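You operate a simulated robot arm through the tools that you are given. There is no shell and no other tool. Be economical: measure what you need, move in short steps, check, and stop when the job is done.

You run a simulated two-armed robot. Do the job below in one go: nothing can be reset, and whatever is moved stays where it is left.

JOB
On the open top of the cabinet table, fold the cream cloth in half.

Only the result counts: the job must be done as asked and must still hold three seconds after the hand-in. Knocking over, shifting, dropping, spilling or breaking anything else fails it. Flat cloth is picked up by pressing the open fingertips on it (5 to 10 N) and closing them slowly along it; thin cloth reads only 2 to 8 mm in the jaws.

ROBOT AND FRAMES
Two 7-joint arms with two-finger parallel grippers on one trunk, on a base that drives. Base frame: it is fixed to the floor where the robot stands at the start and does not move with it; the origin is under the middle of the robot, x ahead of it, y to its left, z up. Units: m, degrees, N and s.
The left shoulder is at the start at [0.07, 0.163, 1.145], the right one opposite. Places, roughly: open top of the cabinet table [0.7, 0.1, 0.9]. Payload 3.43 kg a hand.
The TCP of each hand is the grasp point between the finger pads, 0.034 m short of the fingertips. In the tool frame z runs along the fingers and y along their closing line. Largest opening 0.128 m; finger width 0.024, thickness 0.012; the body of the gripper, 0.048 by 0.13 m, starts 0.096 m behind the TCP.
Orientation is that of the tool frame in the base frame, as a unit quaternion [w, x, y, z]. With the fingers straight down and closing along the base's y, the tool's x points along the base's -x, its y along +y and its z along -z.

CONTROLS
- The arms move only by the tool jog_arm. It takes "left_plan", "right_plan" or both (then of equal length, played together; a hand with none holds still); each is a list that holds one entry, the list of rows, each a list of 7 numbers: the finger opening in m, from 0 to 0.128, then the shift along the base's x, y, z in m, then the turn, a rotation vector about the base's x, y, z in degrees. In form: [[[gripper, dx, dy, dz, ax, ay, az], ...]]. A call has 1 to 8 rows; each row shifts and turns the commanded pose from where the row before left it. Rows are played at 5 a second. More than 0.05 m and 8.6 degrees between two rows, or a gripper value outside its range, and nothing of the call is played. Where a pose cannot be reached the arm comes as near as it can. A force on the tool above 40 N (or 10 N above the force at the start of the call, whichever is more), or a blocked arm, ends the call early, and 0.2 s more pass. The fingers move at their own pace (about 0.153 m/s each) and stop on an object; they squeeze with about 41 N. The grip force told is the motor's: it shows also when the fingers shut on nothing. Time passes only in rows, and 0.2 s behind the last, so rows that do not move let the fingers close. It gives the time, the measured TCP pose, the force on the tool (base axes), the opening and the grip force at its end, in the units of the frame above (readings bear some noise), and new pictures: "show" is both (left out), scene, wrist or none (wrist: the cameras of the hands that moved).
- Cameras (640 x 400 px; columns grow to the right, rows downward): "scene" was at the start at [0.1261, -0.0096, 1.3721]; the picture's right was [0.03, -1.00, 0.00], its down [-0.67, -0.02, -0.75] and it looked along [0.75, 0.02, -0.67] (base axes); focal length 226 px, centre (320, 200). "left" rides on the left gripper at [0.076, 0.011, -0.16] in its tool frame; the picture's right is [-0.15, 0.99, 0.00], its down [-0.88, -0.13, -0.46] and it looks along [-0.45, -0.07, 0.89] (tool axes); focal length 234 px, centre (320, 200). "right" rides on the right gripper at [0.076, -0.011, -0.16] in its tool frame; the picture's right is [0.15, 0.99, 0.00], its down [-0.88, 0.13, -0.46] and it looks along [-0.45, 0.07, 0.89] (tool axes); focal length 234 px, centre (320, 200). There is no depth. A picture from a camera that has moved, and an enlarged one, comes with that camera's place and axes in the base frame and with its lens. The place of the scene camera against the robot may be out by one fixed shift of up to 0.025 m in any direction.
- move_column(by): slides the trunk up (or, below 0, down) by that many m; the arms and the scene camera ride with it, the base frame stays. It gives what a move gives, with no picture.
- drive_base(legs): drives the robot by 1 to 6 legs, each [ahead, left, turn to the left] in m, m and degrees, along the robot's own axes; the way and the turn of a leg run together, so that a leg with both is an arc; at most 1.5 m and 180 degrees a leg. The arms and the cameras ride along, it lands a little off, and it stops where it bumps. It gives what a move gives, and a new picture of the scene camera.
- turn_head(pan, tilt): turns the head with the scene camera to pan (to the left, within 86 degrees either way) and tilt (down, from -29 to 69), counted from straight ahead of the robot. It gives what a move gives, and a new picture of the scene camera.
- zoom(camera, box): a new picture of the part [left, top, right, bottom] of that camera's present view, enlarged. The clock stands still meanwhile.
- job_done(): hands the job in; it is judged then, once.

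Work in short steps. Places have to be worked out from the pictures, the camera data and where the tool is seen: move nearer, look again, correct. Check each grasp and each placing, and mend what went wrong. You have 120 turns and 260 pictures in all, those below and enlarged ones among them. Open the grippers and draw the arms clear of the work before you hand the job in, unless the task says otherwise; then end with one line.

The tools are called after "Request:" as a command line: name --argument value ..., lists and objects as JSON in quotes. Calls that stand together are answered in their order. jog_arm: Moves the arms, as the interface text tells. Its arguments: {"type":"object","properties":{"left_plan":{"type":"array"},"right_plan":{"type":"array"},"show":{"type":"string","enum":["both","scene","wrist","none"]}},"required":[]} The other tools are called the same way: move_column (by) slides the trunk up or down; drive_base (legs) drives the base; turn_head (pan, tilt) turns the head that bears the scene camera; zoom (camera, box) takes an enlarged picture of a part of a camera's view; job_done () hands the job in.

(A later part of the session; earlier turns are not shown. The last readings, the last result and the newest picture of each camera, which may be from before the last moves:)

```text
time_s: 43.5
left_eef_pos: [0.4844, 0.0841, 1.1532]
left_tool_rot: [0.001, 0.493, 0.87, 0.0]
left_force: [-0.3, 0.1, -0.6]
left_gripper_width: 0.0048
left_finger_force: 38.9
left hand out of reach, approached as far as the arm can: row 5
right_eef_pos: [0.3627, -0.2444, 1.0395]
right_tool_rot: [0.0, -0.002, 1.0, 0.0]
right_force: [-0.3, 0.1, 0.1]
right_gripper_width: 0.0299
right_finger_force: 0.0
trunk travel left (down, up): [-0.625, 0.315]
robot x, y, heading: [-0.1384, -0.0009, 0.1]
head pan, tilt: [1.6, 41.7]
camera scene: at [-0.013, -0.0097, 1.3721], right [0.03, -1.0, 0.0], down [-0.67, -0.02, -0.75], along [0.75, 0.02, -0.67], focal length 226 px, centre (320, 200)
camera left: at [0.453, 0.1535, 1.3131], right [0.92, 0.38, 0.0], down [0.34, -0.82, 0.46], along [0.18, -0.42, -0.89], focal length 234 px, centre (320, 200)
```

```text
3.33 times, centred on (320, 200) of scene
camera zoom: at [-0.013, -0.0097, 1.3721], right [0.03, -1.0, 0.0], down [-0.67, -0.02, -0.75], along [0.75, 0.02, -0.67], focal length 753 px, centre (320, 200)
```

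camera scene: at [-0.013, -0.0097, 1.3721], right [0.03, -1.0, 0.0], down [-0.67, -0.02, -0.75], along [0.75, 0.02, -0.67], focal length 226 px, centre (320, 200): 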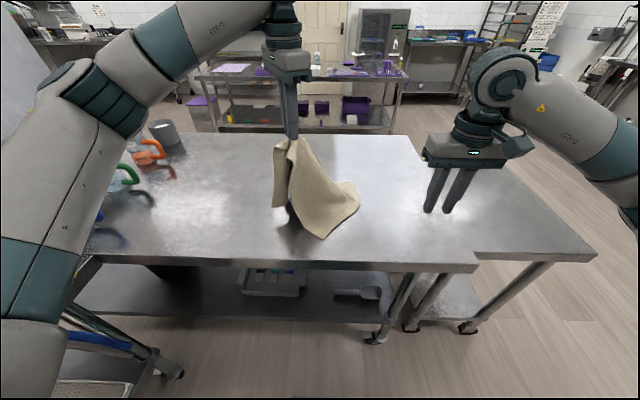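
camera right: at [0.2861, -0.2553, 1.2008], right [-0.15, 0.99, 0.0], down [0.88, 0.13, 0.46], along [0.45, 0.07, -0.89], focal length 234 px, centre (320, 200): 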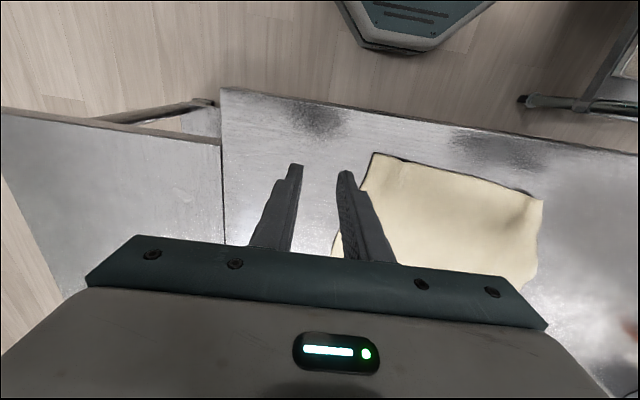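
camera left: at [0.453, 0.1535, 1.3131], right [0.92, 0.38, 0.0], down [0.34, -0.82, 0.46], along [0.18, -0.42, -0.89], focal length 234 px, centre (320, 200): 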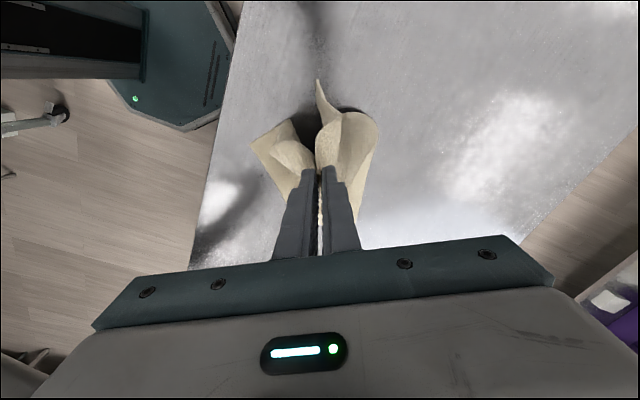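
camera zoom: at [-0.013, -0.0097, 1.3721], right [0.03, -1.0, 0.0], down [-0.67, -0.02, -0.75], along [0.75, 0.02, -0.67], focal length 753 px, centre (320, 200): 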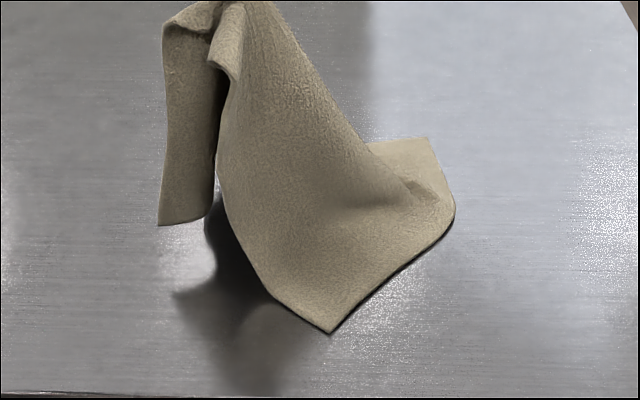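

The cloth now hangs with the tucked corner loose. The most robust repair is to hold the cloth by its intact right edge with both hands, lift it fully so everything hangs straight, and then fold it from the hang. First I lay the left part back down, outward.

Request:
jog_arm --left_plan '[[[0.0, -0.002, 0.023, -0.03, 0, 0, 0], [0.0, -0.002, 0.023, -0.033, 0, 0, 0], [0.0, -0.002, 0.023, -0.033, 0, 0, 0], [0.0, -0.002, 0.023, -0.033, 0, 0, 0], [0.0, -0.002, 0.023, -0.033, 0, 0, 0], [0.0, -0.002, 0.023, -0.033, 0, 0, 0], [0.0, -0.002, 0.02, -0.027, 0, 0, 0]]]' --show "scene"

Request:
jog_arm --left_plan '[[[0.015, 0, 0, 0, 0, 0, 0], [0.03, 0, 0, 0, 0, 0, 0], [0.03, 0, 0, 0.03, 0, 0, 0], [0.03, 0, 0, 0.05, 0, 0, 0], [0.03, 0, 0.03, 0.04, 0, 0, 8], [0.03, -0.02, 0.04, 0, 0, 0, 8], [0.03, -0.02, 0.04, 0, 0, 0, 8], [0.03, -0.02, 0.03, 0, 0, 0, 8]]]'

Request:
zoom --camera "scene" --box '[200, 140, 420, 270]'

```text
time_s: 45.1
left_eef_pos: [0.4742, 0.1602, 1.0322]
left_tool_rot: [0.001, 0.485, 0.874, 0.004]
left_force: [0.0, 0.4, 0.2]
left_gripper_width: 0.005
left_finger_force: 39.1
left hand out of reach, approached as far as the arm can: row 3, 4, 5, 6, 7
right_eef_pos: [0.3647, -0.2448, 1.0387]
right_tool_rot: [-0.001, -0.002, 1.0, 0.0]
right_force: [-0.1, 0.7, 0.6]
right_gripper_width: 0.0299
right_finger_force: 0.0
trunk travel left (down, up): [-0.625, 0.315]
robot x, y, heading: [-0.1411, -0.0015, 0.2]
head pan, tilt: [1.6, 41.7]
camera scene: at [-0.0111, -0.0095, 1.3719], right [0.03, -1.0, 0.0], down [-0.67, -0.02, -0.75], along [0.74, 0.02, -0.67], focal length 226 px, centre (320, 200)
```

scene: 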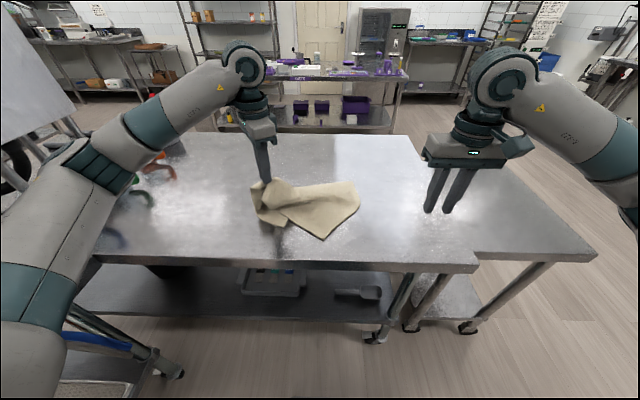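

```text
time_s: 46.9
left_eef_pos: [0.4067, 0.2989, 1.1234]
left_tool_rot: [0.0, 0.235, 0.972, 0.0]
left_force: [0.0, 0.4, -0.4]
left_gripper_width: 0.0299
left_finger_force: 0.0
left hand out of reach, approached as far as the arm can: row 3, 4
right_eef_pos: [0.3635, -0.2443, 1.0406]
right_tool_rot: [0.0, -0.002, 1.0, -0.001]
right_force: [0.8, 0.8, 0.2]
right_gripper_width: 0.0297
right_finger_force: 0.1
trunk travel left (down, up): [-0.625, 0.315]
robot x, y, heading: [-0.1361, 0.0002, 0.6]
head pan, tilt: [1.6, 41.7]
camera scene: at [-0.0137, -0.0081, 1.3722], right [0.03, -1.0, 0.0], down [-0.66, -0.02, -0.75], along [0.75, 0.02, -0.67], focal length 226 px, centre (320, 200)
camera left: at [0.3428, 0.343, 1.2829], right [0.58, 0.81, 0.0], down [0.72, -0.52, 0.46], along [0.37, -0.27, -0.89], focal length 234 px, centre (320, 200)
```

scene: 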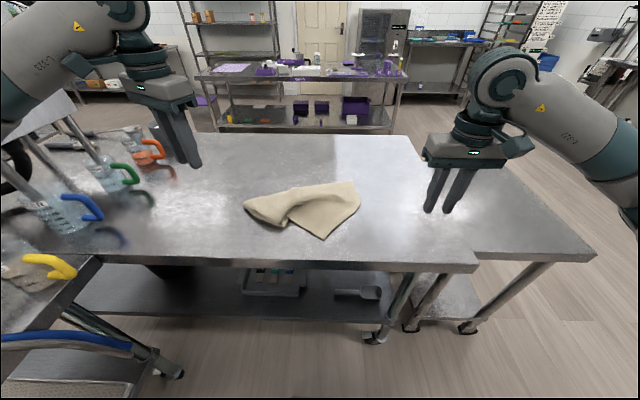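
left: 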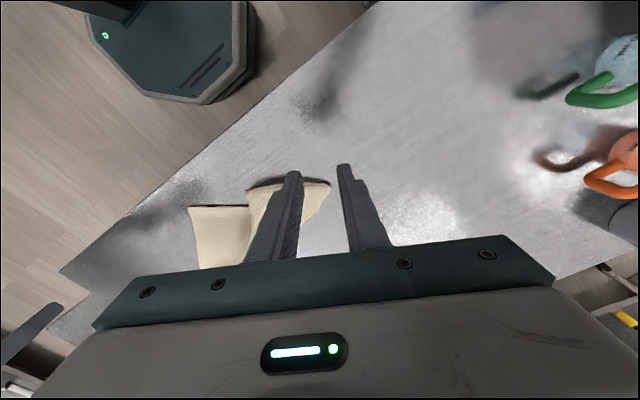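

```text
2.91 times, centred on (310, 205) of scene
camera zoom: at [-0.0137, -0.0081, 1.3722], right [0.03, -1.0, 0.0], down [-0.66, -0.02, -0.75], along [0.75, 0.02, -0.67], focal length 658 px, centre (349, 186)
```

zoom: 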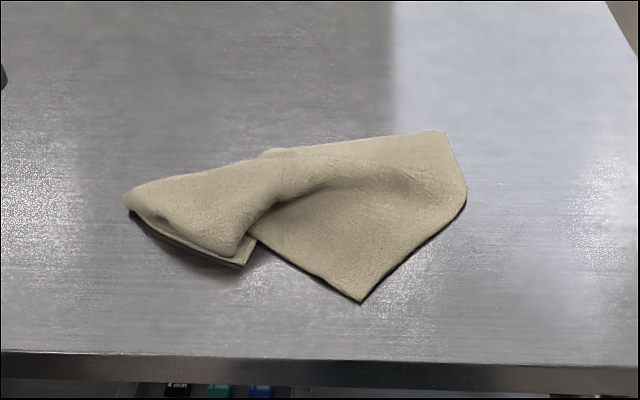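

The cloth is now a loose heap, but its right edge is clear: near-right corner at about [0.362, 0.006], far-right at about [0.625, -0.092]. I move the left hand over the near corner and the right hand over the far corner.

Request:
jog_arm --left_plan '[[[0.045, -0.0025, -0.036, -0.015, 0, 0, 7.5], [0.045, -0.0025, -0.036, -0.015, 0, 0, 7.5], [0.045, -0.0025, -0.036, -0.015, 0, 0, 7.5], [0.045, -0.0025, -0.036, -0.015, 0, 0, 7.5], [0.045, -0.0025, -0.036, -0.015, 0, 0, 7.5], [0.045, -0.0025, -0.036, -0.015, 0, 0, 7.5], [0.045, -0.0025, -0.036, -0.015, 0, 0, 7.5], [0.045, -0.0025, -0.036, -0.015, 0, 0, 7.5]]]' --right_plan '[[[0.045, 0.03, 0.01, -0.005, 0, 0, 1.4], [0.045, 0.03, 0.015, -0.005, 0, 0, 1.4], [0.045, 0.03, 0.02, -0.005, 0, 0, 1.4], [0.045, 0.03, 0.022, -0.005, 0, 0, 1.4], [0.045, 0.03, 0.025, -0.005, 0, 0, 1.4], [0.045, 0.03, 0.025, -0.005, 0, 0, 1.4], [0.045, 0.03, 0.025, -0.005, 0, 0, 1.4], [0.045, 0.03, 0.025, -0.005, 0, 0, 1.4]]]'

```text
time_s: 48.7
left_eef_pos: [0.3893, 0.0113, 1.0006]
left_tool_rot: [-0.001, -0.282, 0.959, -0.001]
left_force: [-0.1, 0.0, -0.2]
left_gripper_width: 0.0453
left_finger_force: 0.1
right_eef_pos: [0.6026, -0.0784, 1.0071]
right_tool_rot: [-0.001, -0.099, 0.995, -0.001]
right_force: [-0.6, 0.5, -0.2]
right_gripper_width: 0.0456
right_finger_force: 0.0
trunk travel left (down, up): [-0.625, 0.315]
robot x, y, heading: [-0.1363, -0.0033, 0.2]
head pan, tilt: [1.6, 41.7]
camera scene: at [-0.0117, -0.0092, 1.372], right [0.03, -1.0, 0.0], down [-0.67, -0.02, -0.75], along [0.75, 0.02, -0.67], focal length 226 px, centre (320, 200)
camera right: at [0.5311, -0.1033, 1.1663], right [-0.34, 0.94, 0.0], down [0.84, 0.3, 0.45], along [0.43, 0.15, -0.89], focal length 234 px, centre (320, 200)
camera left: at [0.3182, -0.0215, 1.1606], right [-0.41, 0.91, 0.0], down [0.81, 0.37, 0.45], along [0.41, 0.19, -0.89], focal length 234 px, centre (320, 200)
```

scene: 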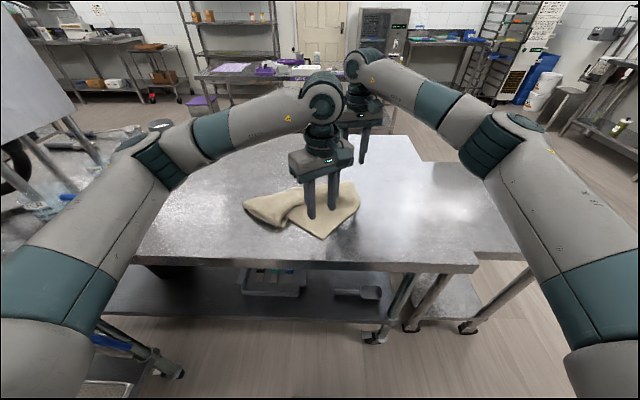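
right: 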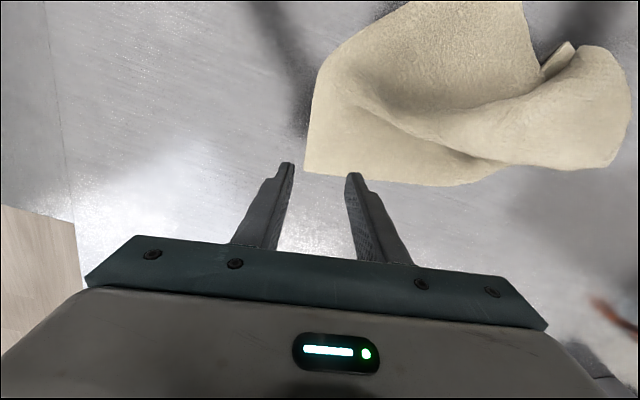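
left: 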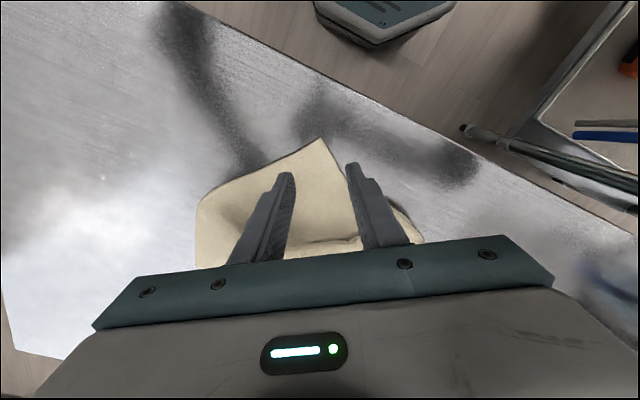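

Refined corners: near-right [0.372, 0.004], far-right [0.633, -0.087]. I adjust both hands a little inward on the cloth and descend to just above contact.

Request:
jog_arm --left_plan '[[[0.034, 0.013, 0.006, -0.01, 0, 0, 0], [0.034, 0, 0, -0.03, 0, 0, 0], [0.034, 0, 0, -0.028, 0, 0, 0], [0.034, 0, 0, -0.005, 0, 0, 0], [0.034, 0, 0, 0, 0, 0, 0]]]' --right_plan '[[[0.045, 0.011, 0.022, -0.01, 0, 0, 0], [0.045, 0, 0, -0.03, 0, 0, 0], [0.045, 0, 0, -0.032, 0, 0, 0], [0.045, 0, 0, -0.007, 0, 0, 0], [0.045, 0, 0, 0, 0, 0, 0]]]' --show "wrist"

```text
time_s: 49.9
left_eef_pos: [0.4019, 0.0178, 0.928]
left_tool_rot: [0.0, -0.282, 0.96, 0.0]
left_force: [0.6, 0.3, 0.1]
left_gripper_width: 0.0338
left_finger_force: 0.1
right_eef_pos: [0.612, -0.0543, 0.9265]
right_tool_rot: [0.0, -0.098, 0.995, 0.0]
right_force: [0.3, 0.1, 0.4]
right_gripper_width: 0.045
right_finger_force: 0.1
trunk travel left (down, up): [-0.625, 0.315]
robot x, y, heading: [-0.1384, -0.0009, 0.3]
head pan, tilt: [1.6, 41.7]
camera right: at [0.5405, -0.0798, 1.0865], right [-0.34, 0.94, 0.0], down [0.84, 0.3, 0.46], along [0.43, 0.15, -0.89], focal length 234 px, centre (320, 200)
camera left: at [0.3294, -0.0148, 1.0866], right [-0.41, 0.91, 0.0], down [0.81, 0.37, 0.46], along [0.42, 0.19, -0.89], focal length 234 px, centre (320, 200)
```

right: 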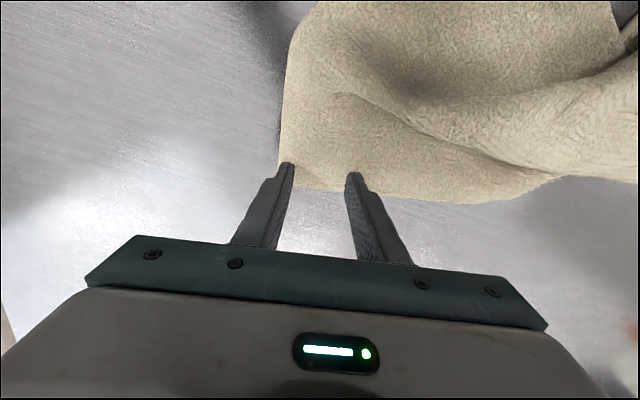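
left: 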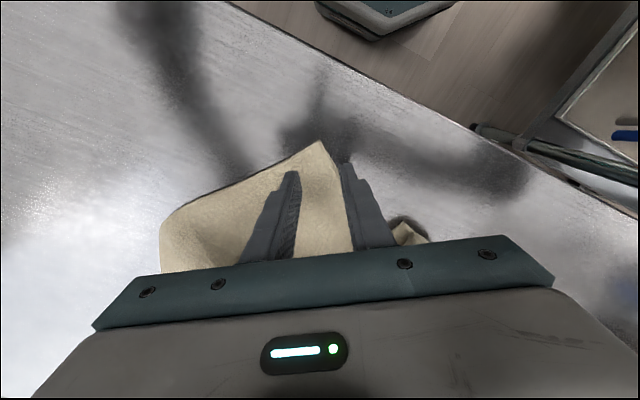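

Small lateral corrections on both, then down to contact.

Request:
jog_arm --left_plan '[[[0.034, 0.007, -0.005, 0, 0, 0, 0], [0.034, 0, 0, -0.004, 0, 0, 0], [0.034, 0, 0, -0.003, 0, 0, 0], [0.034, 0, 0, -0.002, 0, 0, 0], [0.034, 0, 0, 0, 0, 0, 0]]]' --right_plan '[[[0.045, 0.0, 0.008, 0, 0, 0, 0], [0.045, 0, 0, -0.003, 0, 0, 0], [0.045, 0, 0, -0.003, 0, 0, 0], [0.045, 0, 0, -0.002, 0, 0, 0], [0.045, 0, 0, 0, 0, 0, 0]]]' --show "none"

```text
time_s: 51.1
left_eef_pos: [0.4081, 0.0124, 0.9196]
left_tool_rot: [0.0, -0.281, 0.96, 0.0]
left_force: [0.4, 1.3, 0.8]
left_gripper_width: 0.0341
left_finger_force: 0.0
right_eef_pos: [0.6132, -0.0471, 0.9176]
right_tool_rot: [0.0, -0.099, 0.995, 0.001]
right_force: [-0.1, -0.5, 4.0]
right_gripper_width: 0.0452
right_finger_force: 0.1
trunk travel left (down, up): [-0.625, 0.315]
robot x, y, heading: [-0.14, -0.0005, 0.2]
head pan, tilt: [1.6, 41.7]
```

Right 4 N, left just touching. I press a little more and close slowly.

Request:
jog_arm --left_plan '[[[0.034, 0, 0, -0.002, 0, 0, 0], [0.034, 0, 0, -0.001, 0, 0, 0], [0.028, 0, 0, 0, 0, 0, 0], [0.022, 0, 0, 0, 0, 0, 0], [0.016, 0, 0, 0, 0, 0, 0], [0.01, 0, 0, 0, 0, 0, 0], [0.0, 0, 0, 0, 0, 0, 0], [0.0, 0, 0, 0, 0, 0, 0]]]' --right_plan '[[[0.045, 0, 0, -0.001, 0, 0, 0], [0.045, 0, 0, 0, 0, 0, 0], [0.037, 0, 0, 0, 0, 0, 0], [0.029, 0, 0, 0, 0, 0, 0], [0.021, 0, 0, 0, 0, 0, 0], [0.013, 0, 0, 0, 0, 0, 0], [0.0, 0, 0, 0, 0, 0, 0], [0.0, 0, 0, 0, 0, 0, 0]]]' --show "wrist"

```text
time_s: 52.9
left_eef_pos: [0.4079, 0.0129, 0.9166]
left_tool_rot: [0.001, -0.282, 0.959, -0.001]
left_force: [0.8, -0.4, 13.2]
left_gripper_width: 0.0043
left_finger_force: 38.1
right_eef_pos: [0.6127, -0.0475, 0.9183]
right_tool_rot: [0.001, -0.099, 0.995, -0.001]
right_force: [0.4, 0.1, 5.4]
right_gripper_width: 0.004
right_finger_force: 38.3
trunk travel left (down, up): [-0.625, 0.315]
robot x, y, heading: [-0.1399, -0.0001, 0.3]
head pan, tilt: [1.6, 41.7]
camera right: at [0.5395, -0.0721, 1.0775], right [-0.34, 0.94, 0.0], down [0.84, 0.3, 0.46], along [0.43, 0.15, -0.89], focal length 234 px, centre (320, 200)
camera left: at [0.3357, -0.0198, 1.0769], right [-0.41, 0.91, 0.0], down [0.81, 0.37, 0.46], along [0.42, 0.19, -0.89], focal length 234 px, centre (320, 200)
```

right: 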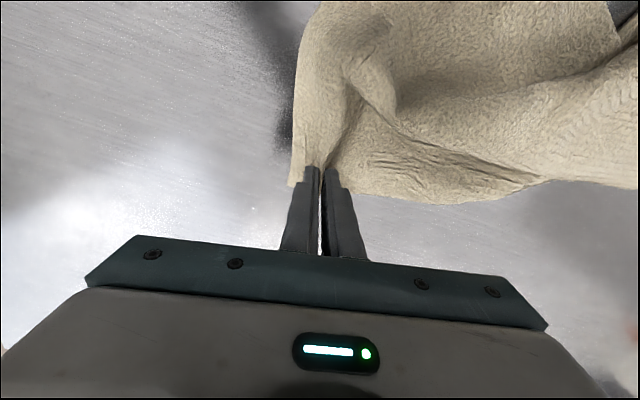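
left: 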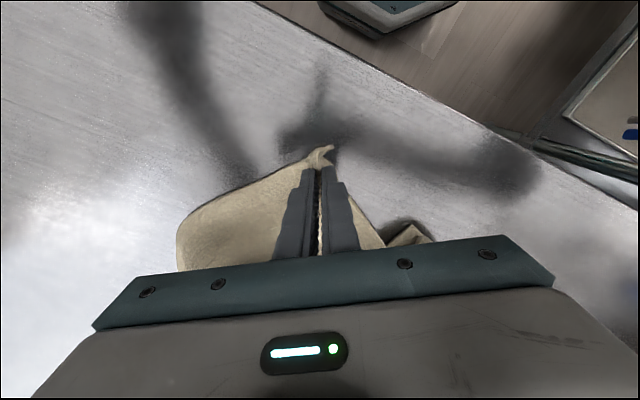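

Both corners are gripped firmly. I lift, then swing the two hands around so the held edge runs along y (left hand to +y, right hand to -y).

Request:
jog_arm --left_plan '[[[0, 0, 0, 0.02, 0, 0, 0], [0, 0, 0, 0.04, 0, 0, 0], [0, 0, 0, 0.04, 0, 0, 0]]]' --right_plan '[[[0, 0, 0, 0.02, 0, 0, 0], [0, 0, 0, 0.04, 0, 0, 0], [0, 0, 0, 0.04, 0, 0, 0]]]' --show "none"

Request:
jog_arm --left_plan '[[[0, 0.011, 0.0135, 0.005, 0, 0, -6.5], [0, 0.011, 0.0135, 0.005, 0, 0, -6.5], [0, 0.011, 0.0135, 0.005, 0, 0, -6.5], [0, 0.011, 0.0135, 0.005, 0, 0, -6.5], [0, 0.011, 0.0135, 0.005, 0, 0, -6.5], [0, 0.011, 0.0135, 0.005, 0, 0, -6.5], [0, 0.011, 0.0135, 0, 0, 0, -6.5], [0, 0.013, 0.0125, 0, 0, 0, -6.5]]]' --right_plan '[[[0, -0.014, -0.0095, 0.005, 0, 0, -6.5], [0, -0.014, -0.0095, 0.005, 0, 0, -6.5], [0, -0.014, -0.0095, 0.005, 0, 0, -6.5], [0, -0.014, -0.0095, 0.005, 0, 0, -6.5], [0, -0.014, -0.0095, 0.005, 0, 0, -6.5], [0, -0.014, -0.0095, 0.005, 0, 0, -6.5], [0, -0.014, -0.0095, 0, 0, 0, -6.5], [0, -0.014, -0.0095, 0, 0, 0, -6.5]]]'

```text
time_s: 53.7
left_eef_pos: [0.4061, 0.0126, 1.0142]
left_tool_rot: [-0.001, -0.281, 0.96, -0.001]
left_force: [-1.2, 0.5, -0.7]
left_gripper_width: 0.0043
left_finger_force: 38.4
right_eef_pos: [0.6099, -0.0468, 1.0177]
right_tool_rot: [-0.001, -0.101, 0.995, -0.001]
right_force: [-1.0, 0.4, 0.0]
right_gripper_width: 0.0043
right_finger_force: 38.4
trunk travel left (down, up): [-0.625, 0.315]
robot x, y, heading: [-0.1382, 0.0001, 0.1]
head pan, tilt: [1.6, 41.7]
```

```text
time_s: 55.5
left_eef_pos: [0.4972, 0.1233, 1.047]
left_tool_rot: [0.001, 0.169, 0.986, -0.001]
left_force: [0.3, -2.7, 1.2]
left_gripper_width: 0.0039
left_finger_force: 38.7
right_eef_pos: [0.4993, -0.1245, 1.0455]
right_tool_rot: [0.001, 0.347, 0.938, 0.0]
right_force: [0.3, 2.3, 0.5]
right_gripper_width: 0.0042
right_finger_force: 38.5
trunk travel left (down, up): [-0.625, 0.315]
robot x, y, heading: [-0.1412, -0.002, 0.5]
head pan, tilt: [1.6, 41.7]
camera scene: at [-0.013, -0.0099, 1.3721], right [0.03, -1.0, 0.0], down [-0.67, -0.02, -0.75], along [0.75, 0.02, -0.67], focal length 226 px, centre (320, 200)
camera right: at [0.4351, -0.0826, 1.2039], right [0.53, 0.85, 0.0], down [0.75, -0.48, 0.46], along [0.38, -0.24, -0.89], focal length 234 px, centre (320, 200)
camera left: at [0.428, 0.1575, 1.2065], right [0.47, 0.88, 0.0], down [0.79, -0.42, 0.46], along [0.4, -0.21, -0.89], focal length 234 px, centre (320, 200)
```

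scene: 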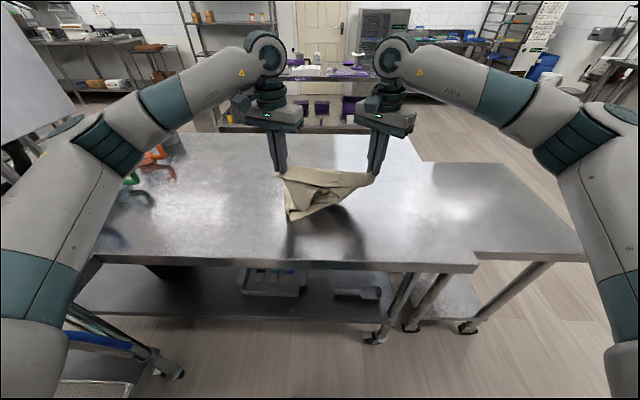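
right: 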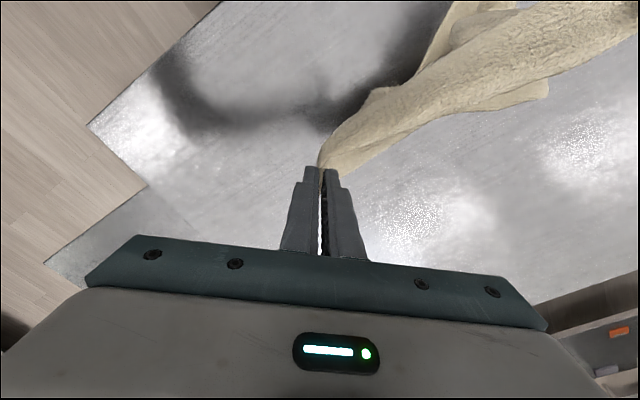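
left: 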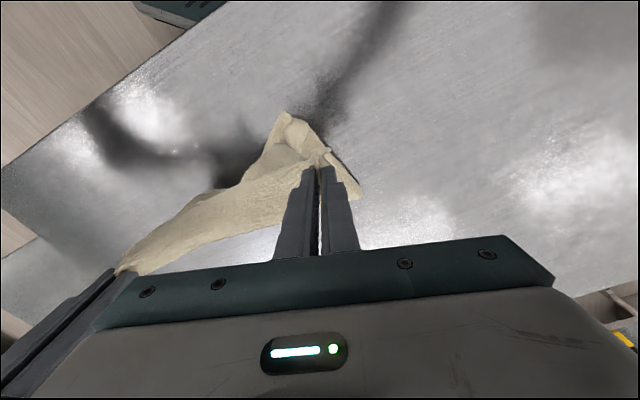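

The edge now hangs between the hands along y. I raise the trunk so the whole cloth hangs free and look at it.

Request:
move_column --by 0.28

Request:
turn_head --pan 0 --tilt 45

```text
time_s: 58.3
left_eef_pos: [0.4981, 0.1224, 1.3262]
left_tool_rot: [-0.001, 0.168, 0.986, -0.001]
left_force: [0.0, -1.8, -0.3]
left_gripper_width: 0.004
left_finger_force: 38.2
right_eef_pos: [0.5009, -0.1244, 1.3235]
right_tool_rot: [-0.001, 0.347, 0.938, -0.001]
right_force: [0.8, 2.5, -0.7]
right_gripper_width: 0.0041
right_finger_force: 39.3
trunk travel left (down, up): [-0.905, 0.035]
robot x, y, heading: [-0.137, -0.002, 0.2]
head pan, tilt: [1.6, 41.7]
```

```text
time_s: 58.9
left_eef_pos: [0.4971, 0.1235, 1.3268]
left_tool_rot: [0.0, 0.167, 0.986, -0.001]
left_force: [-0.9, -2.8, -0.1]
left_gripper_width: 0.0043
left_finger_force: 38.5
right_eef_pos: [0.5002, -0.1234, 1.3234]
right_tool_rot: [-0.001, 0.346, 0.938, -0.001]
right_force: [0.7, 2.7, -0.5]
right_gripper_width: 0.0041
right_finger_force: 38.6
trunk travel left (down, up): [-0.905, 0.035]
robot x, y, heading: [-0.1381, 0.0016, 0.4]
head pan, tilt: [0.0, 45.0]
camera scene: at [-0.015, -0.0119, 1.6474], right [0.0, -1.0, 0.0], down [-0.71, 0.0, -0.71], along [0.71, 0.0, -0.71], focal length 226 px, centre (320, 200)
```

scene: 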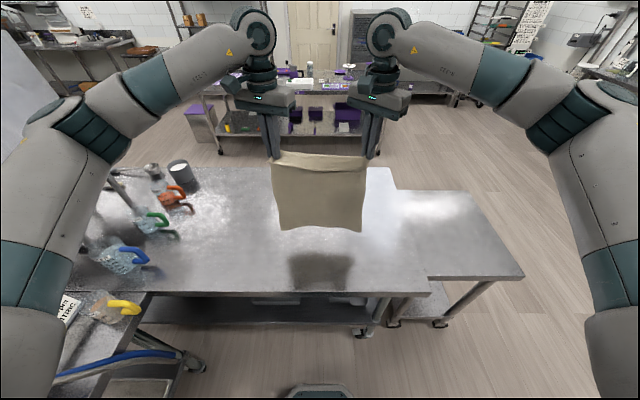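

Excellent: the whole cloth hangs flat and the tuck is gone. I zoom in to verify the edges and the pinches.

Request:
zoom --camera "scene" --box '[230, 110, 410, 250]'

```text
2.86 times, centred on (320, 180) of scene
camera zoom: at [-0.015, -0.0119, 1.6474], right [0.0, -1.0, 0.0], down [-0.71, 0.0, -0.71], along [0.71, 0.0, -0.71], focal length 646 px, centre (320, 257)
```

zoom: 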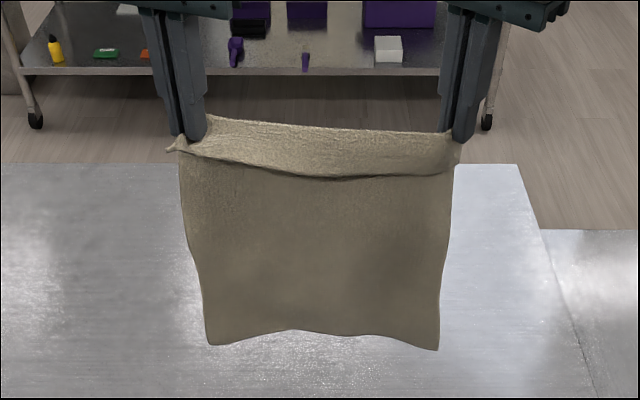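

The sheet hangs with its held lip pointing toward the robot. My plan: set the bottom edge down near x≈0.43, lay the lower half going forward, then bring the held edge back toward the robot over it — this leaves no lip. First I position and lower until the bottom edge just touches.

Request:
jog_arm --left_plan '[[[0, -0.02, 0, 0, 0, 0, 0], [0, -0.02, 0, 0, 0, 0, 0], [0, -0.02, 0, 0, 0, 0, 0], [0, -0.015, 0, 0, 0, 0, 0], [0, 0, 0, 0, 0, 0, 0]]]' --right_plan '[[[0, -0.02, 0, 0, 0, 0, 0], [0, -0.02, 0, 0, 0, 0, 0], [0, -0.02, 0, 0, 0, 0, 0], [0, -0.015, 0, 0, 0, 0, 0], [0, 0, 0, 0, 0, 0, 0]]]' --show "none"

Request:
move_column --by -0.055

Request:
turn_head --pan 0 --tilt 48

```text
time_s: 60.1
left_eef_pos: [0.423, 0.1225, 1.3271]
left_tool_rot: [-0.001, 0.167, 0.986, -0.002]
left_force: [0.7, -0.1, 0.2]
left_gripper_width: 0.0041
left_finger_force: 38.4
right_eef_pos: [0.4261, -0.1237, 1.3247]
right_tool_rot: [0.0, 0.347, 0.938, -0.001]
right_force: [-0.4, 1.1, -0.7]
right_gripper_width: 0.0042
right_finger_force: 39.1
trunk travel left (down, up): [-0.905, 0.035]
robot x, y, heading: [-0.1434, -0.0005, 0.3]
head pan, tilt: [0.0, 45.0]
```

```text
time_s: 61.1
left_eef_pos: [0.4216, 0.1227, 1.2734]
left_tool_rot: [0.001, 0.167, 0.986, 0.0]
left_force: [-0.8, -1.4, -0.7]
left_gripper_width: 0.0039
left_finger_force: 39.0
right_eef_pos: [0.4268, -0.1235, 1.2691]
right_tool_rot: [0.0, 0.347, 0.938, 0.001]
right_force: [-0.2, 1.4, -0.2]
right_gripper_width: 0.0041
right_finger_force: 39.0
trunk travel left (down, up): [-0.85, 0.09]
robot x, y, heading: [-0.1409, 0.0011, 0.3]
head pan, tilt: [0.0, 45.0]
```

```text
time_s: 61.7
left_eef_pos: [0.4228, 0.1221, 1.2734]
left_tool_rot: [0.0, 0.167, 0.986, 0.0]
left_force: [-0.6, -0.6, 0.5]
left_gripper_width: 0.0037
left_finger_force: 38.1
right_eef_pos: [0.4257, -0.1222, 1.2684]
right_tool_rot: [0.0, 0.347, 0.938, 0.0]
right_force: [-0.2, 2.1, -0.4]
right_gripper_width: 0.0042
right_finger_force: 38.4
trunk travel left (down, up): [-0.85, 0.09]
robot x, y, heading: [-0.1422, 0.0003, 0.3]
head pan, tilt: [0.0, 48.0]
camera scene: at [-0.018, -0.0119, 1.5882], right [0.0, -1.0, 0.0], down [-0.74, 0.0, -0.67], along [0.67, 0.0, -0.74], focal length 226 px, centre (320, 200)
```

scene: 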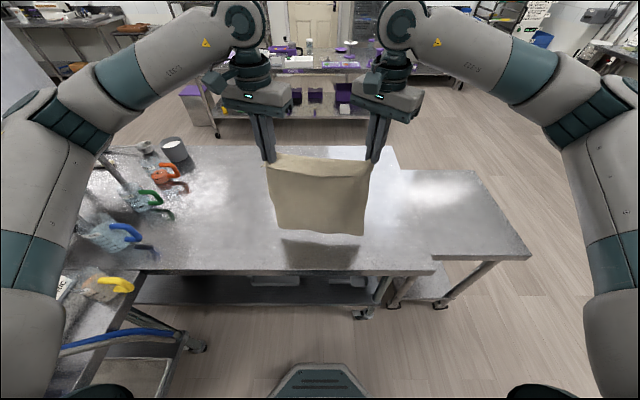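

The bottom edge is about 2 cm above the table at x≈0.43. I lower to touch and start laying it forward at 45°.

Request:
jog_arm --left_plan '[[[0, 0, 0, -0.018, 0, 0, 0], [0, 0.012, 0, -0.016, 0, 0, 0], [0, 0.016, 0, -0.018, 0, 0, 0], [0, 0.018, 0, -0.018, 0, 0, 0], [0, 0.018, 0, -0.018, 0, 0, 0], [0, 0, 0, 0, 0, 0, 0]]]' --right_plan '[[[0, 0, 0, -0.015, 0, 0, 0], [0, 0.01, 0, -0.015, 0, 0, 0], [0, 0.016, 0, -0.018, 0, 0, 0], [0, 0.018, 0, -0.018, 0, 0, 0], [0, 0.018, 0, -0.018, 0, 0, 0], [0, 0, 0, 0, 0, 0, 0]]]' --show "scene"

```text
time_s: 63.1
left_eef_pos: [0.4875, 0.121, 1.1837]
left_tool_rot: [0.0, 0.168, 0.986, 0.0]
left_force: [-0.9, -1.1, -0.2]
left_gripper_width: 0.0039
left_finger_force: 39.0
right_eef_pos: [0.4871, -0.122, 1.1867]
right_tool_rot: [0.0, 0.346, 0.938, 0.0]
right_force: [0.2, 1.2, -0.9]
right_gripper_width: 0.0039
right_finger_force: 38.5
trunk travel left (down, up): [-0.85, 0.09]
robot x, y, heading: [-0.1402, 0.0001, 0.1]
head pan, tilt: [0.0, 48.0]
camera scene: at [-0.0185, -0.012, 1.5883], right [0.0, -1.0, 0.0], down [-0.74, 0.0, -0.67], along [0.67, 0.0, -0.74], focal length 226 px, centre (320, 200)
```

scene: 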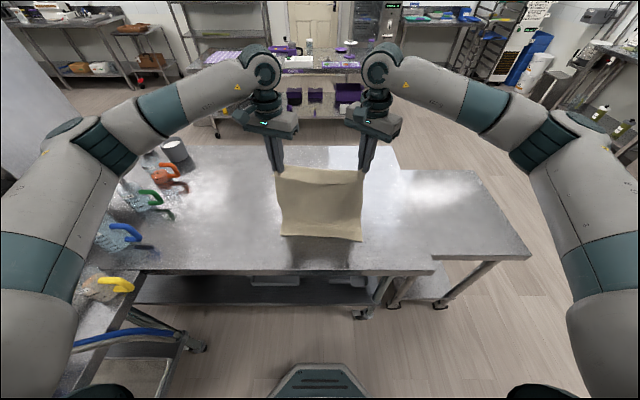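

The bottom edge rests at x≈0.43–0.44 and the sheet is laying forward nicely. Continuing to the fold position.

Request:
jog_arm --left_plan '[[[0, 0.02, 0, -0.016, 0, 0, 0], [0, 0.021, 0, -0.018, 0, 0, 0], [0, 0.021, 0, -0.018, 0, 0, 0], [0, 0.021, 0, -0.018, 0, 0, 0], [0, 0.021, 0, -0.018, 0, 0, 0], [0, 0.02, 0, -0.016, 0, 0, 0], [0, 0, 0, 0, 0, 0, 0]]]' --right_plan '[[[0, 0.02, 0, -0.018, 0, 0, 0], [0, 0.021, 0, -0.018, 0, 0, 0], [0, 0.021, 0, -0.018, 0, 0, 0], [0, 0.021, 0, -0.018, 0, 0, 0], [0, 0.021, 0, -0.018, 0, 0, 0], [0, 0.02, 0, -0.016, 0, 0, 0], [0, 0, 0, 0, 0, 0, 0]]]'

```text
time_s: 64.7
left_eef_pos: [0.6113, 0.123, 1.0788]
left_tool_rot: [0.0, 0.168, 0.986, 0.0]
left_force: [-0.3, -0.5, -0.8]
left_gripper_width: 0.004
left_finger_force: 38.2
right_eef_pos: [0.6109, -0.12, 1.079]
right_tool_rot: [0.001, 0.346, 0.938, 0.0]
right_force: [-1.6, -0.1, 0.2]
right_gripper_width: 0.0041
right_finger_force: 39.0
trunk travel left (down, up): [-0.85, 0.09]
robot x, y, heading: [-0.1399, 0.0009, 0.2]
head pan, tilt: [0.0, 48.0]
camera scene: at [-0.0182, -0.0119, 1.5882], right [0.0, -1.0, 0.0], down [-0.74, 0.0, -0.67], along [0.67, 0.0, -0.74], focal length 226 px, centre (320, 200)
camera right: at [0.5463, -0.0778, 1.239], right [0.53, 0.85, 0.0], down [0.75, -0.47, 0.46], along [0.39, -0.24, -0.89], focal length 234 px, centre (320, 200)
camera left: at [0.5422, 0.1567, 1.2391], right [0.47, 0.89, 0.0], down [0.79, -0.41, 0.46], along [0.4, -0.21, -0.89], focal length 234 px, centre (320, 200)
```

scene: 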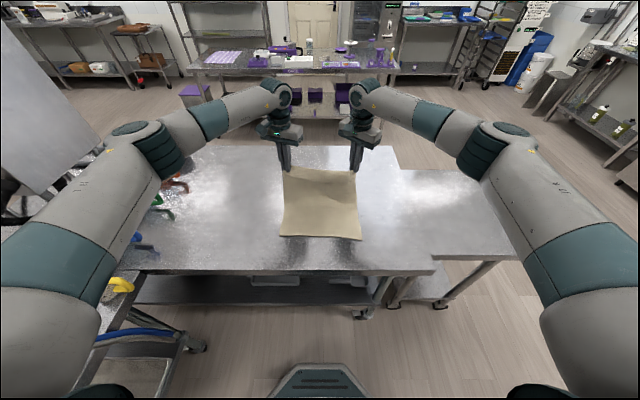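
right: 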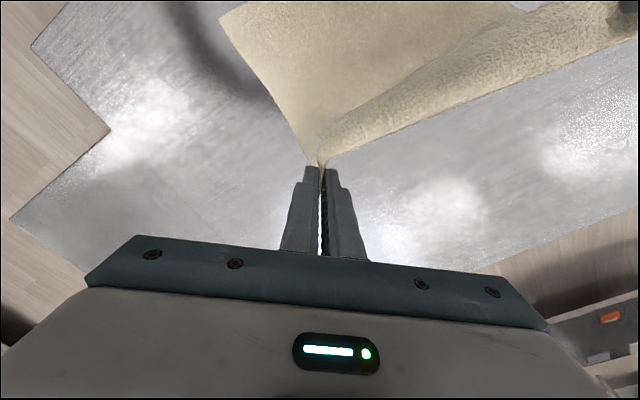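
left: 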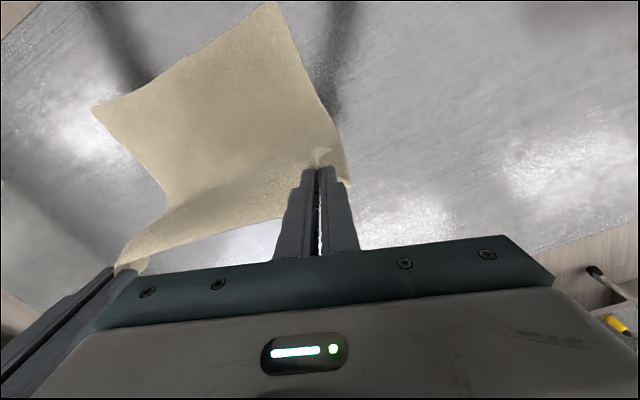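

The lower half lies with its edge at x≈0.44 (left) and 0.42 (right). Now I bring the held edge back over in an arc about the fold at x≈0.62, toward left x≈0.47 and right x≈0.463.

Request:
jog_arm --left_plan '[[[0, -0.03, 0, -0.01, 0, 0, 0], [0, -0.03, -0.001, -0.015, 0, 0, 0], [0, -0.028, -0.001, -0.022, 0, 0, 0], [0, -0.022, -0.001, -0.028, 0, 0, 0], [0, -0.017, -0.001, -0.03, 0, 0, 0], [0, 0, 0, 0, 0, 0, 0]]]' --right_plan '[[[0, -0.031, 0, -0.01, 0, 0, 0], [0, -0.031, -0.002, -0.015, 0, 0, 0], [0, -0.03, -0.002, -0.022, 0, 0, 0], [0, -0.024, -0.002, -0.028, 0, 0, 0], [0, -0.018, -0.001, -0.03, 0, 0, 0], [0, 0, 0, 0, 0, 0, 0]]]'

```text
time_s: 66.1
left_eef_pos: [0.4825, 0.1197, 0.9716]
left_tool_rot: [0.0, 0.167, 0.986, -0.001]
left_force: [-0.4, -5.5, 0.7]
left_gripper_width: 0.0042
left_finger_force: 38.4
right_eef_pos: [0.4785, -0.1297, 0.9727]
right_tool_rot: [0.0, 0.347, 0.938, 0.0]
right_force: [0.7, 4.9, 0.0]
right_gripper_width: 0.0041
right_finger_force: 38.8
trunk travel left (down, up): [-0.85, 0.09]
robot x, y, heading: [-0.1382, 0.0036, 0.1]
head pan, tilt: [0.0, 48.0]
camera scene: at [-0.0174, -0.0117, 1.5882], right [0.0, -1.0, 0.0], down [-0.74, 0.0, -0.67], along [0.67, 0.0, -0.74], focal length 226 px, centre (320, 200)
camera right: at [0.4132, -0.0885, 1.1325], right [0.53, 0.85, 0.0], down [0.75, -0.47, 0.46], along [0.39, -0.24, -0.89], focal length 234 px, centre (320, 200)
camera left: at [0.4131, 0.1538, 1.1311], right [0.46, 0.89, 0.0], down [0.79, -0.41, 0.46], along [0.4, -0.21, -0.89], focal length 234 px, centre (320, 200)
```

scene: 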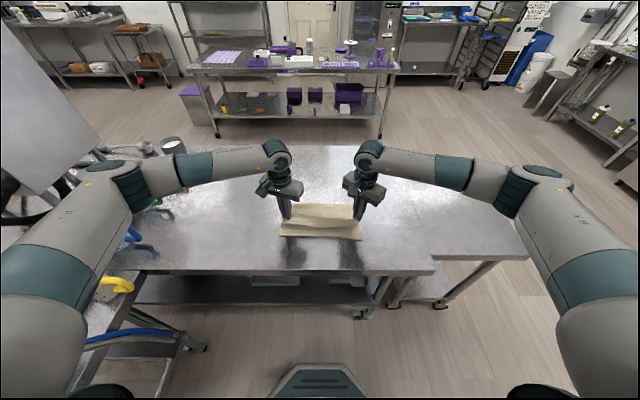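
right: 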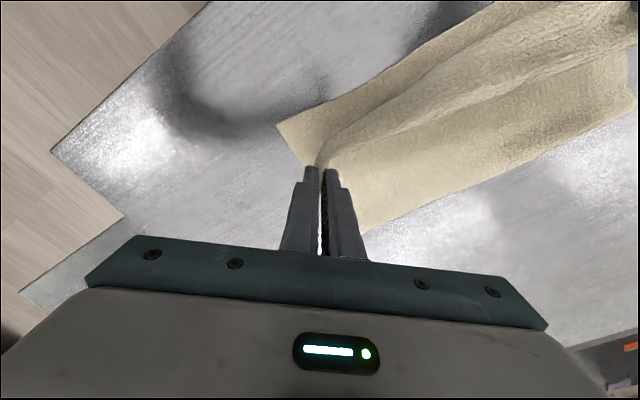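
left: 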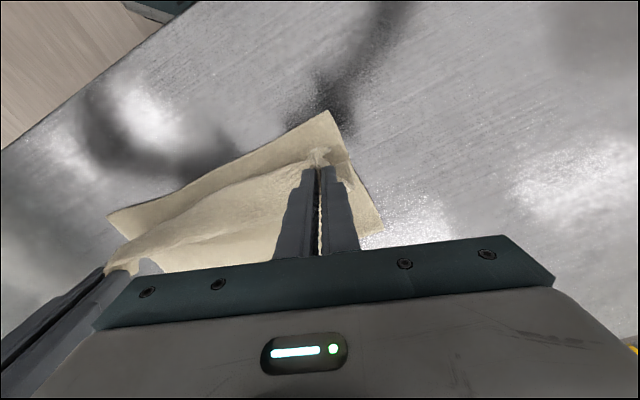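

Bottom corners stayed put at [0.442, 0.150] and [0.426, -0.147]. I finish the arc down to the table.

Request:
jog_arm --left_plan '[[[0, -0.008, 0, -0.02, 0, 0, 0], [0, -0.004, 0, -0.016, 0, 0, 0], [0, -0.001, 0, -0.008, 0, 0, 0], [0, 0, 0, 0, 0, 0, 0]]]' --right_plan '[[[0, -0.006, 0, -0.02, 0, 0, 0], [0, -0.003, 0, -0.016, 0, 0, 0], [0, -0.001, 0, -0.008, 0, 0, 0], [0, 0, 0, 0, 0, 0, 0]]]'

```text
time_s: 67.1
left_eef_pos: [0.4706, 0.1183, 0.9321]
left_tool_rot: [0.0, 0.169, 0.986, 0.0]
left_force: [-0.7, -3.8, 0.8]
left_gripper_width: 0.0041
left_finger_force: 38.4
right_eef_pos: [0.4697, -0.1309, 0.931]
right_tool_rot: [0.0, 0.347, 0.938, 0.0]
right_force: [1.0, 4.7, 4.8]
right_gripper_width: 0.0039
right_finger_force: 38.9
trunk travel left (down, up): [-0.85, 0.09]
robot x, y, heading: [-0.1388, -0.0019, 0.1]
head pan, tilt: [0.0, 48.0]
camera scene: at [-0.0184, -0.0119, 1.5883], right [0.0, -1.0, 0.0], down [-0.74, 0.0, -0.67], along [0.67, 0.0, -0.74], focal length 226 px, centre (320, 200)
camera right: at [0.4039, -0.0886, 1.0906], right [0.53, 0.85, 0.0], down [0.75, -0.47, 0.46], along [0.39, -0.24, -0.89], focal length 234 px, centre (320, 200)
camera left: at [0.4016, 0.1531, 1.0912], right [0.46, 0.89, 0.0], down [0.79, -0.41, 0.46], along [0.4, -0.21, -0.89], focal length 234 px, centre (320, 200)
```

scene: 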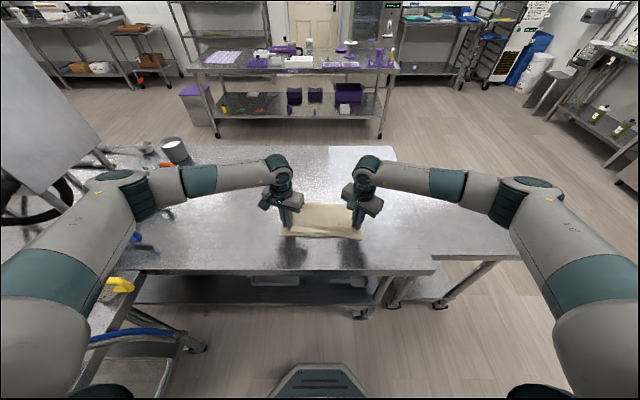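
right: 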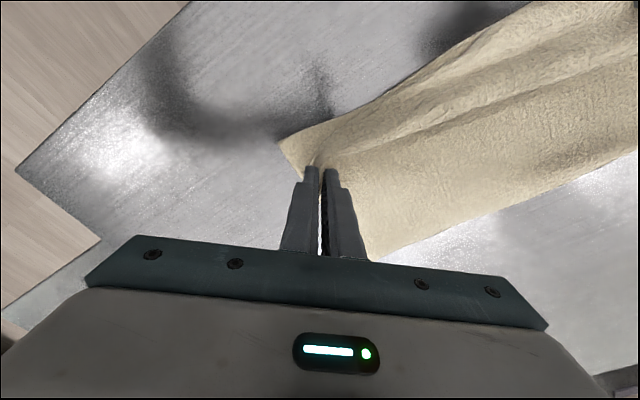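
left: 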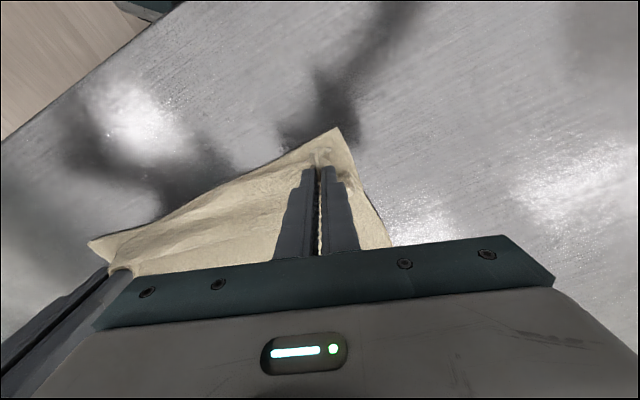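

The edges nearly coincide and the right hand is just touching. I open the fingers gently and rise straight up.

Request:
jog_arm --left_plan '[[[0.0, 0, 0, -0.003, 0, 0, 0], [0.01, 0, 0, 0, 0, 0, 0], [0.02, 0, 0, 0, 0, 0, 0], [0.03, 0, 0, 0, 0, 0, 0], [0.03, 0, 0, 0.015, 0, 0, 0], [0.03, 0, 0, 0.03, 0, 0, 0], [0.03, 0, 0, 0.04, 0, 0, 0], [0.03, 0, 0, 0.04, 0, 0, 0]]]' --right_plan '[[[0.0, 0, 0, 0, 0, 0, 0], [0.01, 0, 0, 0, 0, 0, 0], [0.02, 0, 0, 0, 0, 0, 0], [0.03, 0, 0, 0, 0, 0, 0], [0.03, 0, 0, 0.015, 0, 0, 0], [0.03, 0, 0, 0.03, 0, 0, 0], [0.03, 0, 0, 0.04, 0, 0, 0], [0.03, 0, 0, 0.04, 0, 0, 0]]]'

Request:
zoom --camera "scene" --box '[230, 170, 410, 270]'

```text
time_s: 68.9
left_eef_pos: [0.4676, 0.118, 1.0546]
left_tool_rot: [0.0, 0.166, 0.986, 0.0]
left_force: [-0.3, 0.1, -0.2]
left_gripper_width: 0.0298
left_finger_force: 0.2
right_eef_pos: [0.4695, -0.1291, 1.0562]
right_tool_rot: [0.0, 0.346, 0.938, 0.0]
right_force: [-0.3, 0.3, 0.4]
right_gripper_width: 0.0301
right_finger_force: 0.0
trunk travel left (down, up): [-0.85, 0.09]
robot x, y, heading: [-0.137, -0.0008, 0.4]
head pan, tilt: [0.0, 48.0]
camera scene: at [-0.0192, -0.0119, 1.5882], right [0.0, -1.0, 0.0], down [-0.74, 0.0, -0.67], along [0.67, 0.0, -0.74], focal length 226 px, centre (320, 200)
camera right: at [0.4041, -0.0879, 1.2152], right [0.53, 0.85, 0.0], down [0.75, -0.47, 0.46], along [0.39, -0.24, -0.89], focal length 234 px, centre (320, 200)
camera left: at [0.399, 0.1528, 1.2135], right [0.46, 0.89, 0.0], down [0.79, -0.41, 0.46], along [0.4, -0.21, -0.89], focal length 234 px, centre (320, 200)
```

scene: 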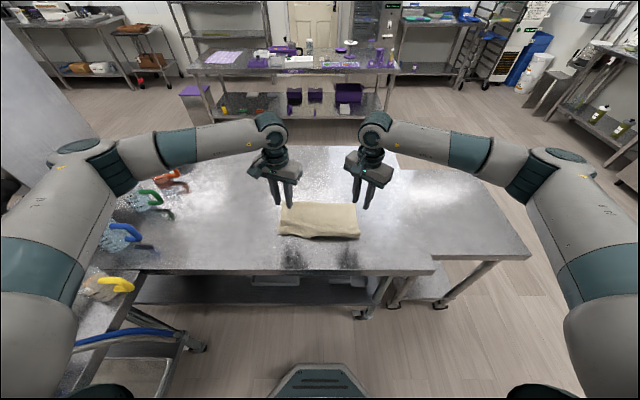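
right: 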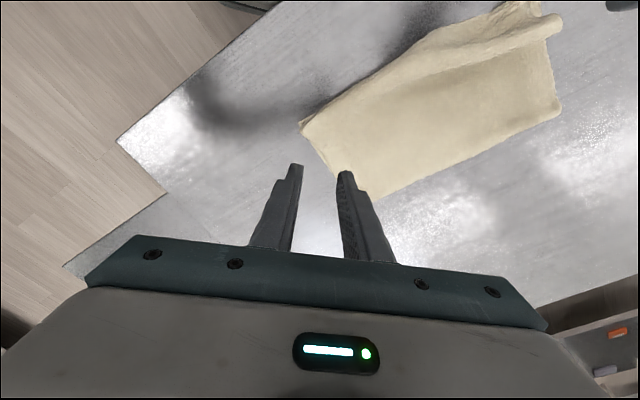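
left: 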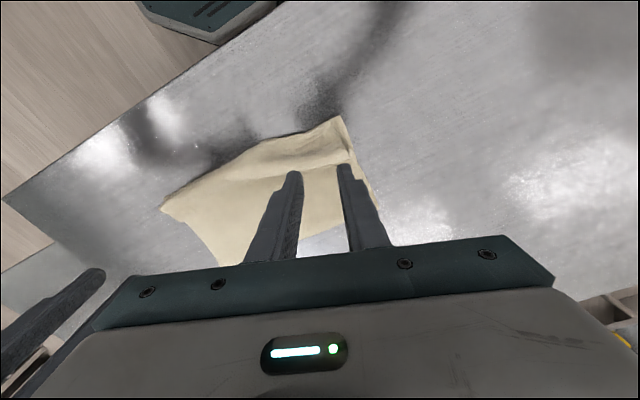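

```text
3.56 times, centred on (320, 220) of scene
camera zoom: at [-0.0192, -0.0119, 1.5882], right [0.0, -1.0, 0.0], down [-0.74, 0.0, -0.67], along [0.67, 0.0, -0.74], focal length 804 px, centre (320, 129)
```

zoom: 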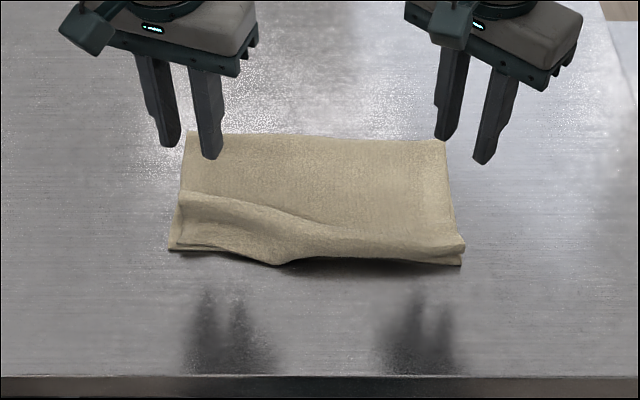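

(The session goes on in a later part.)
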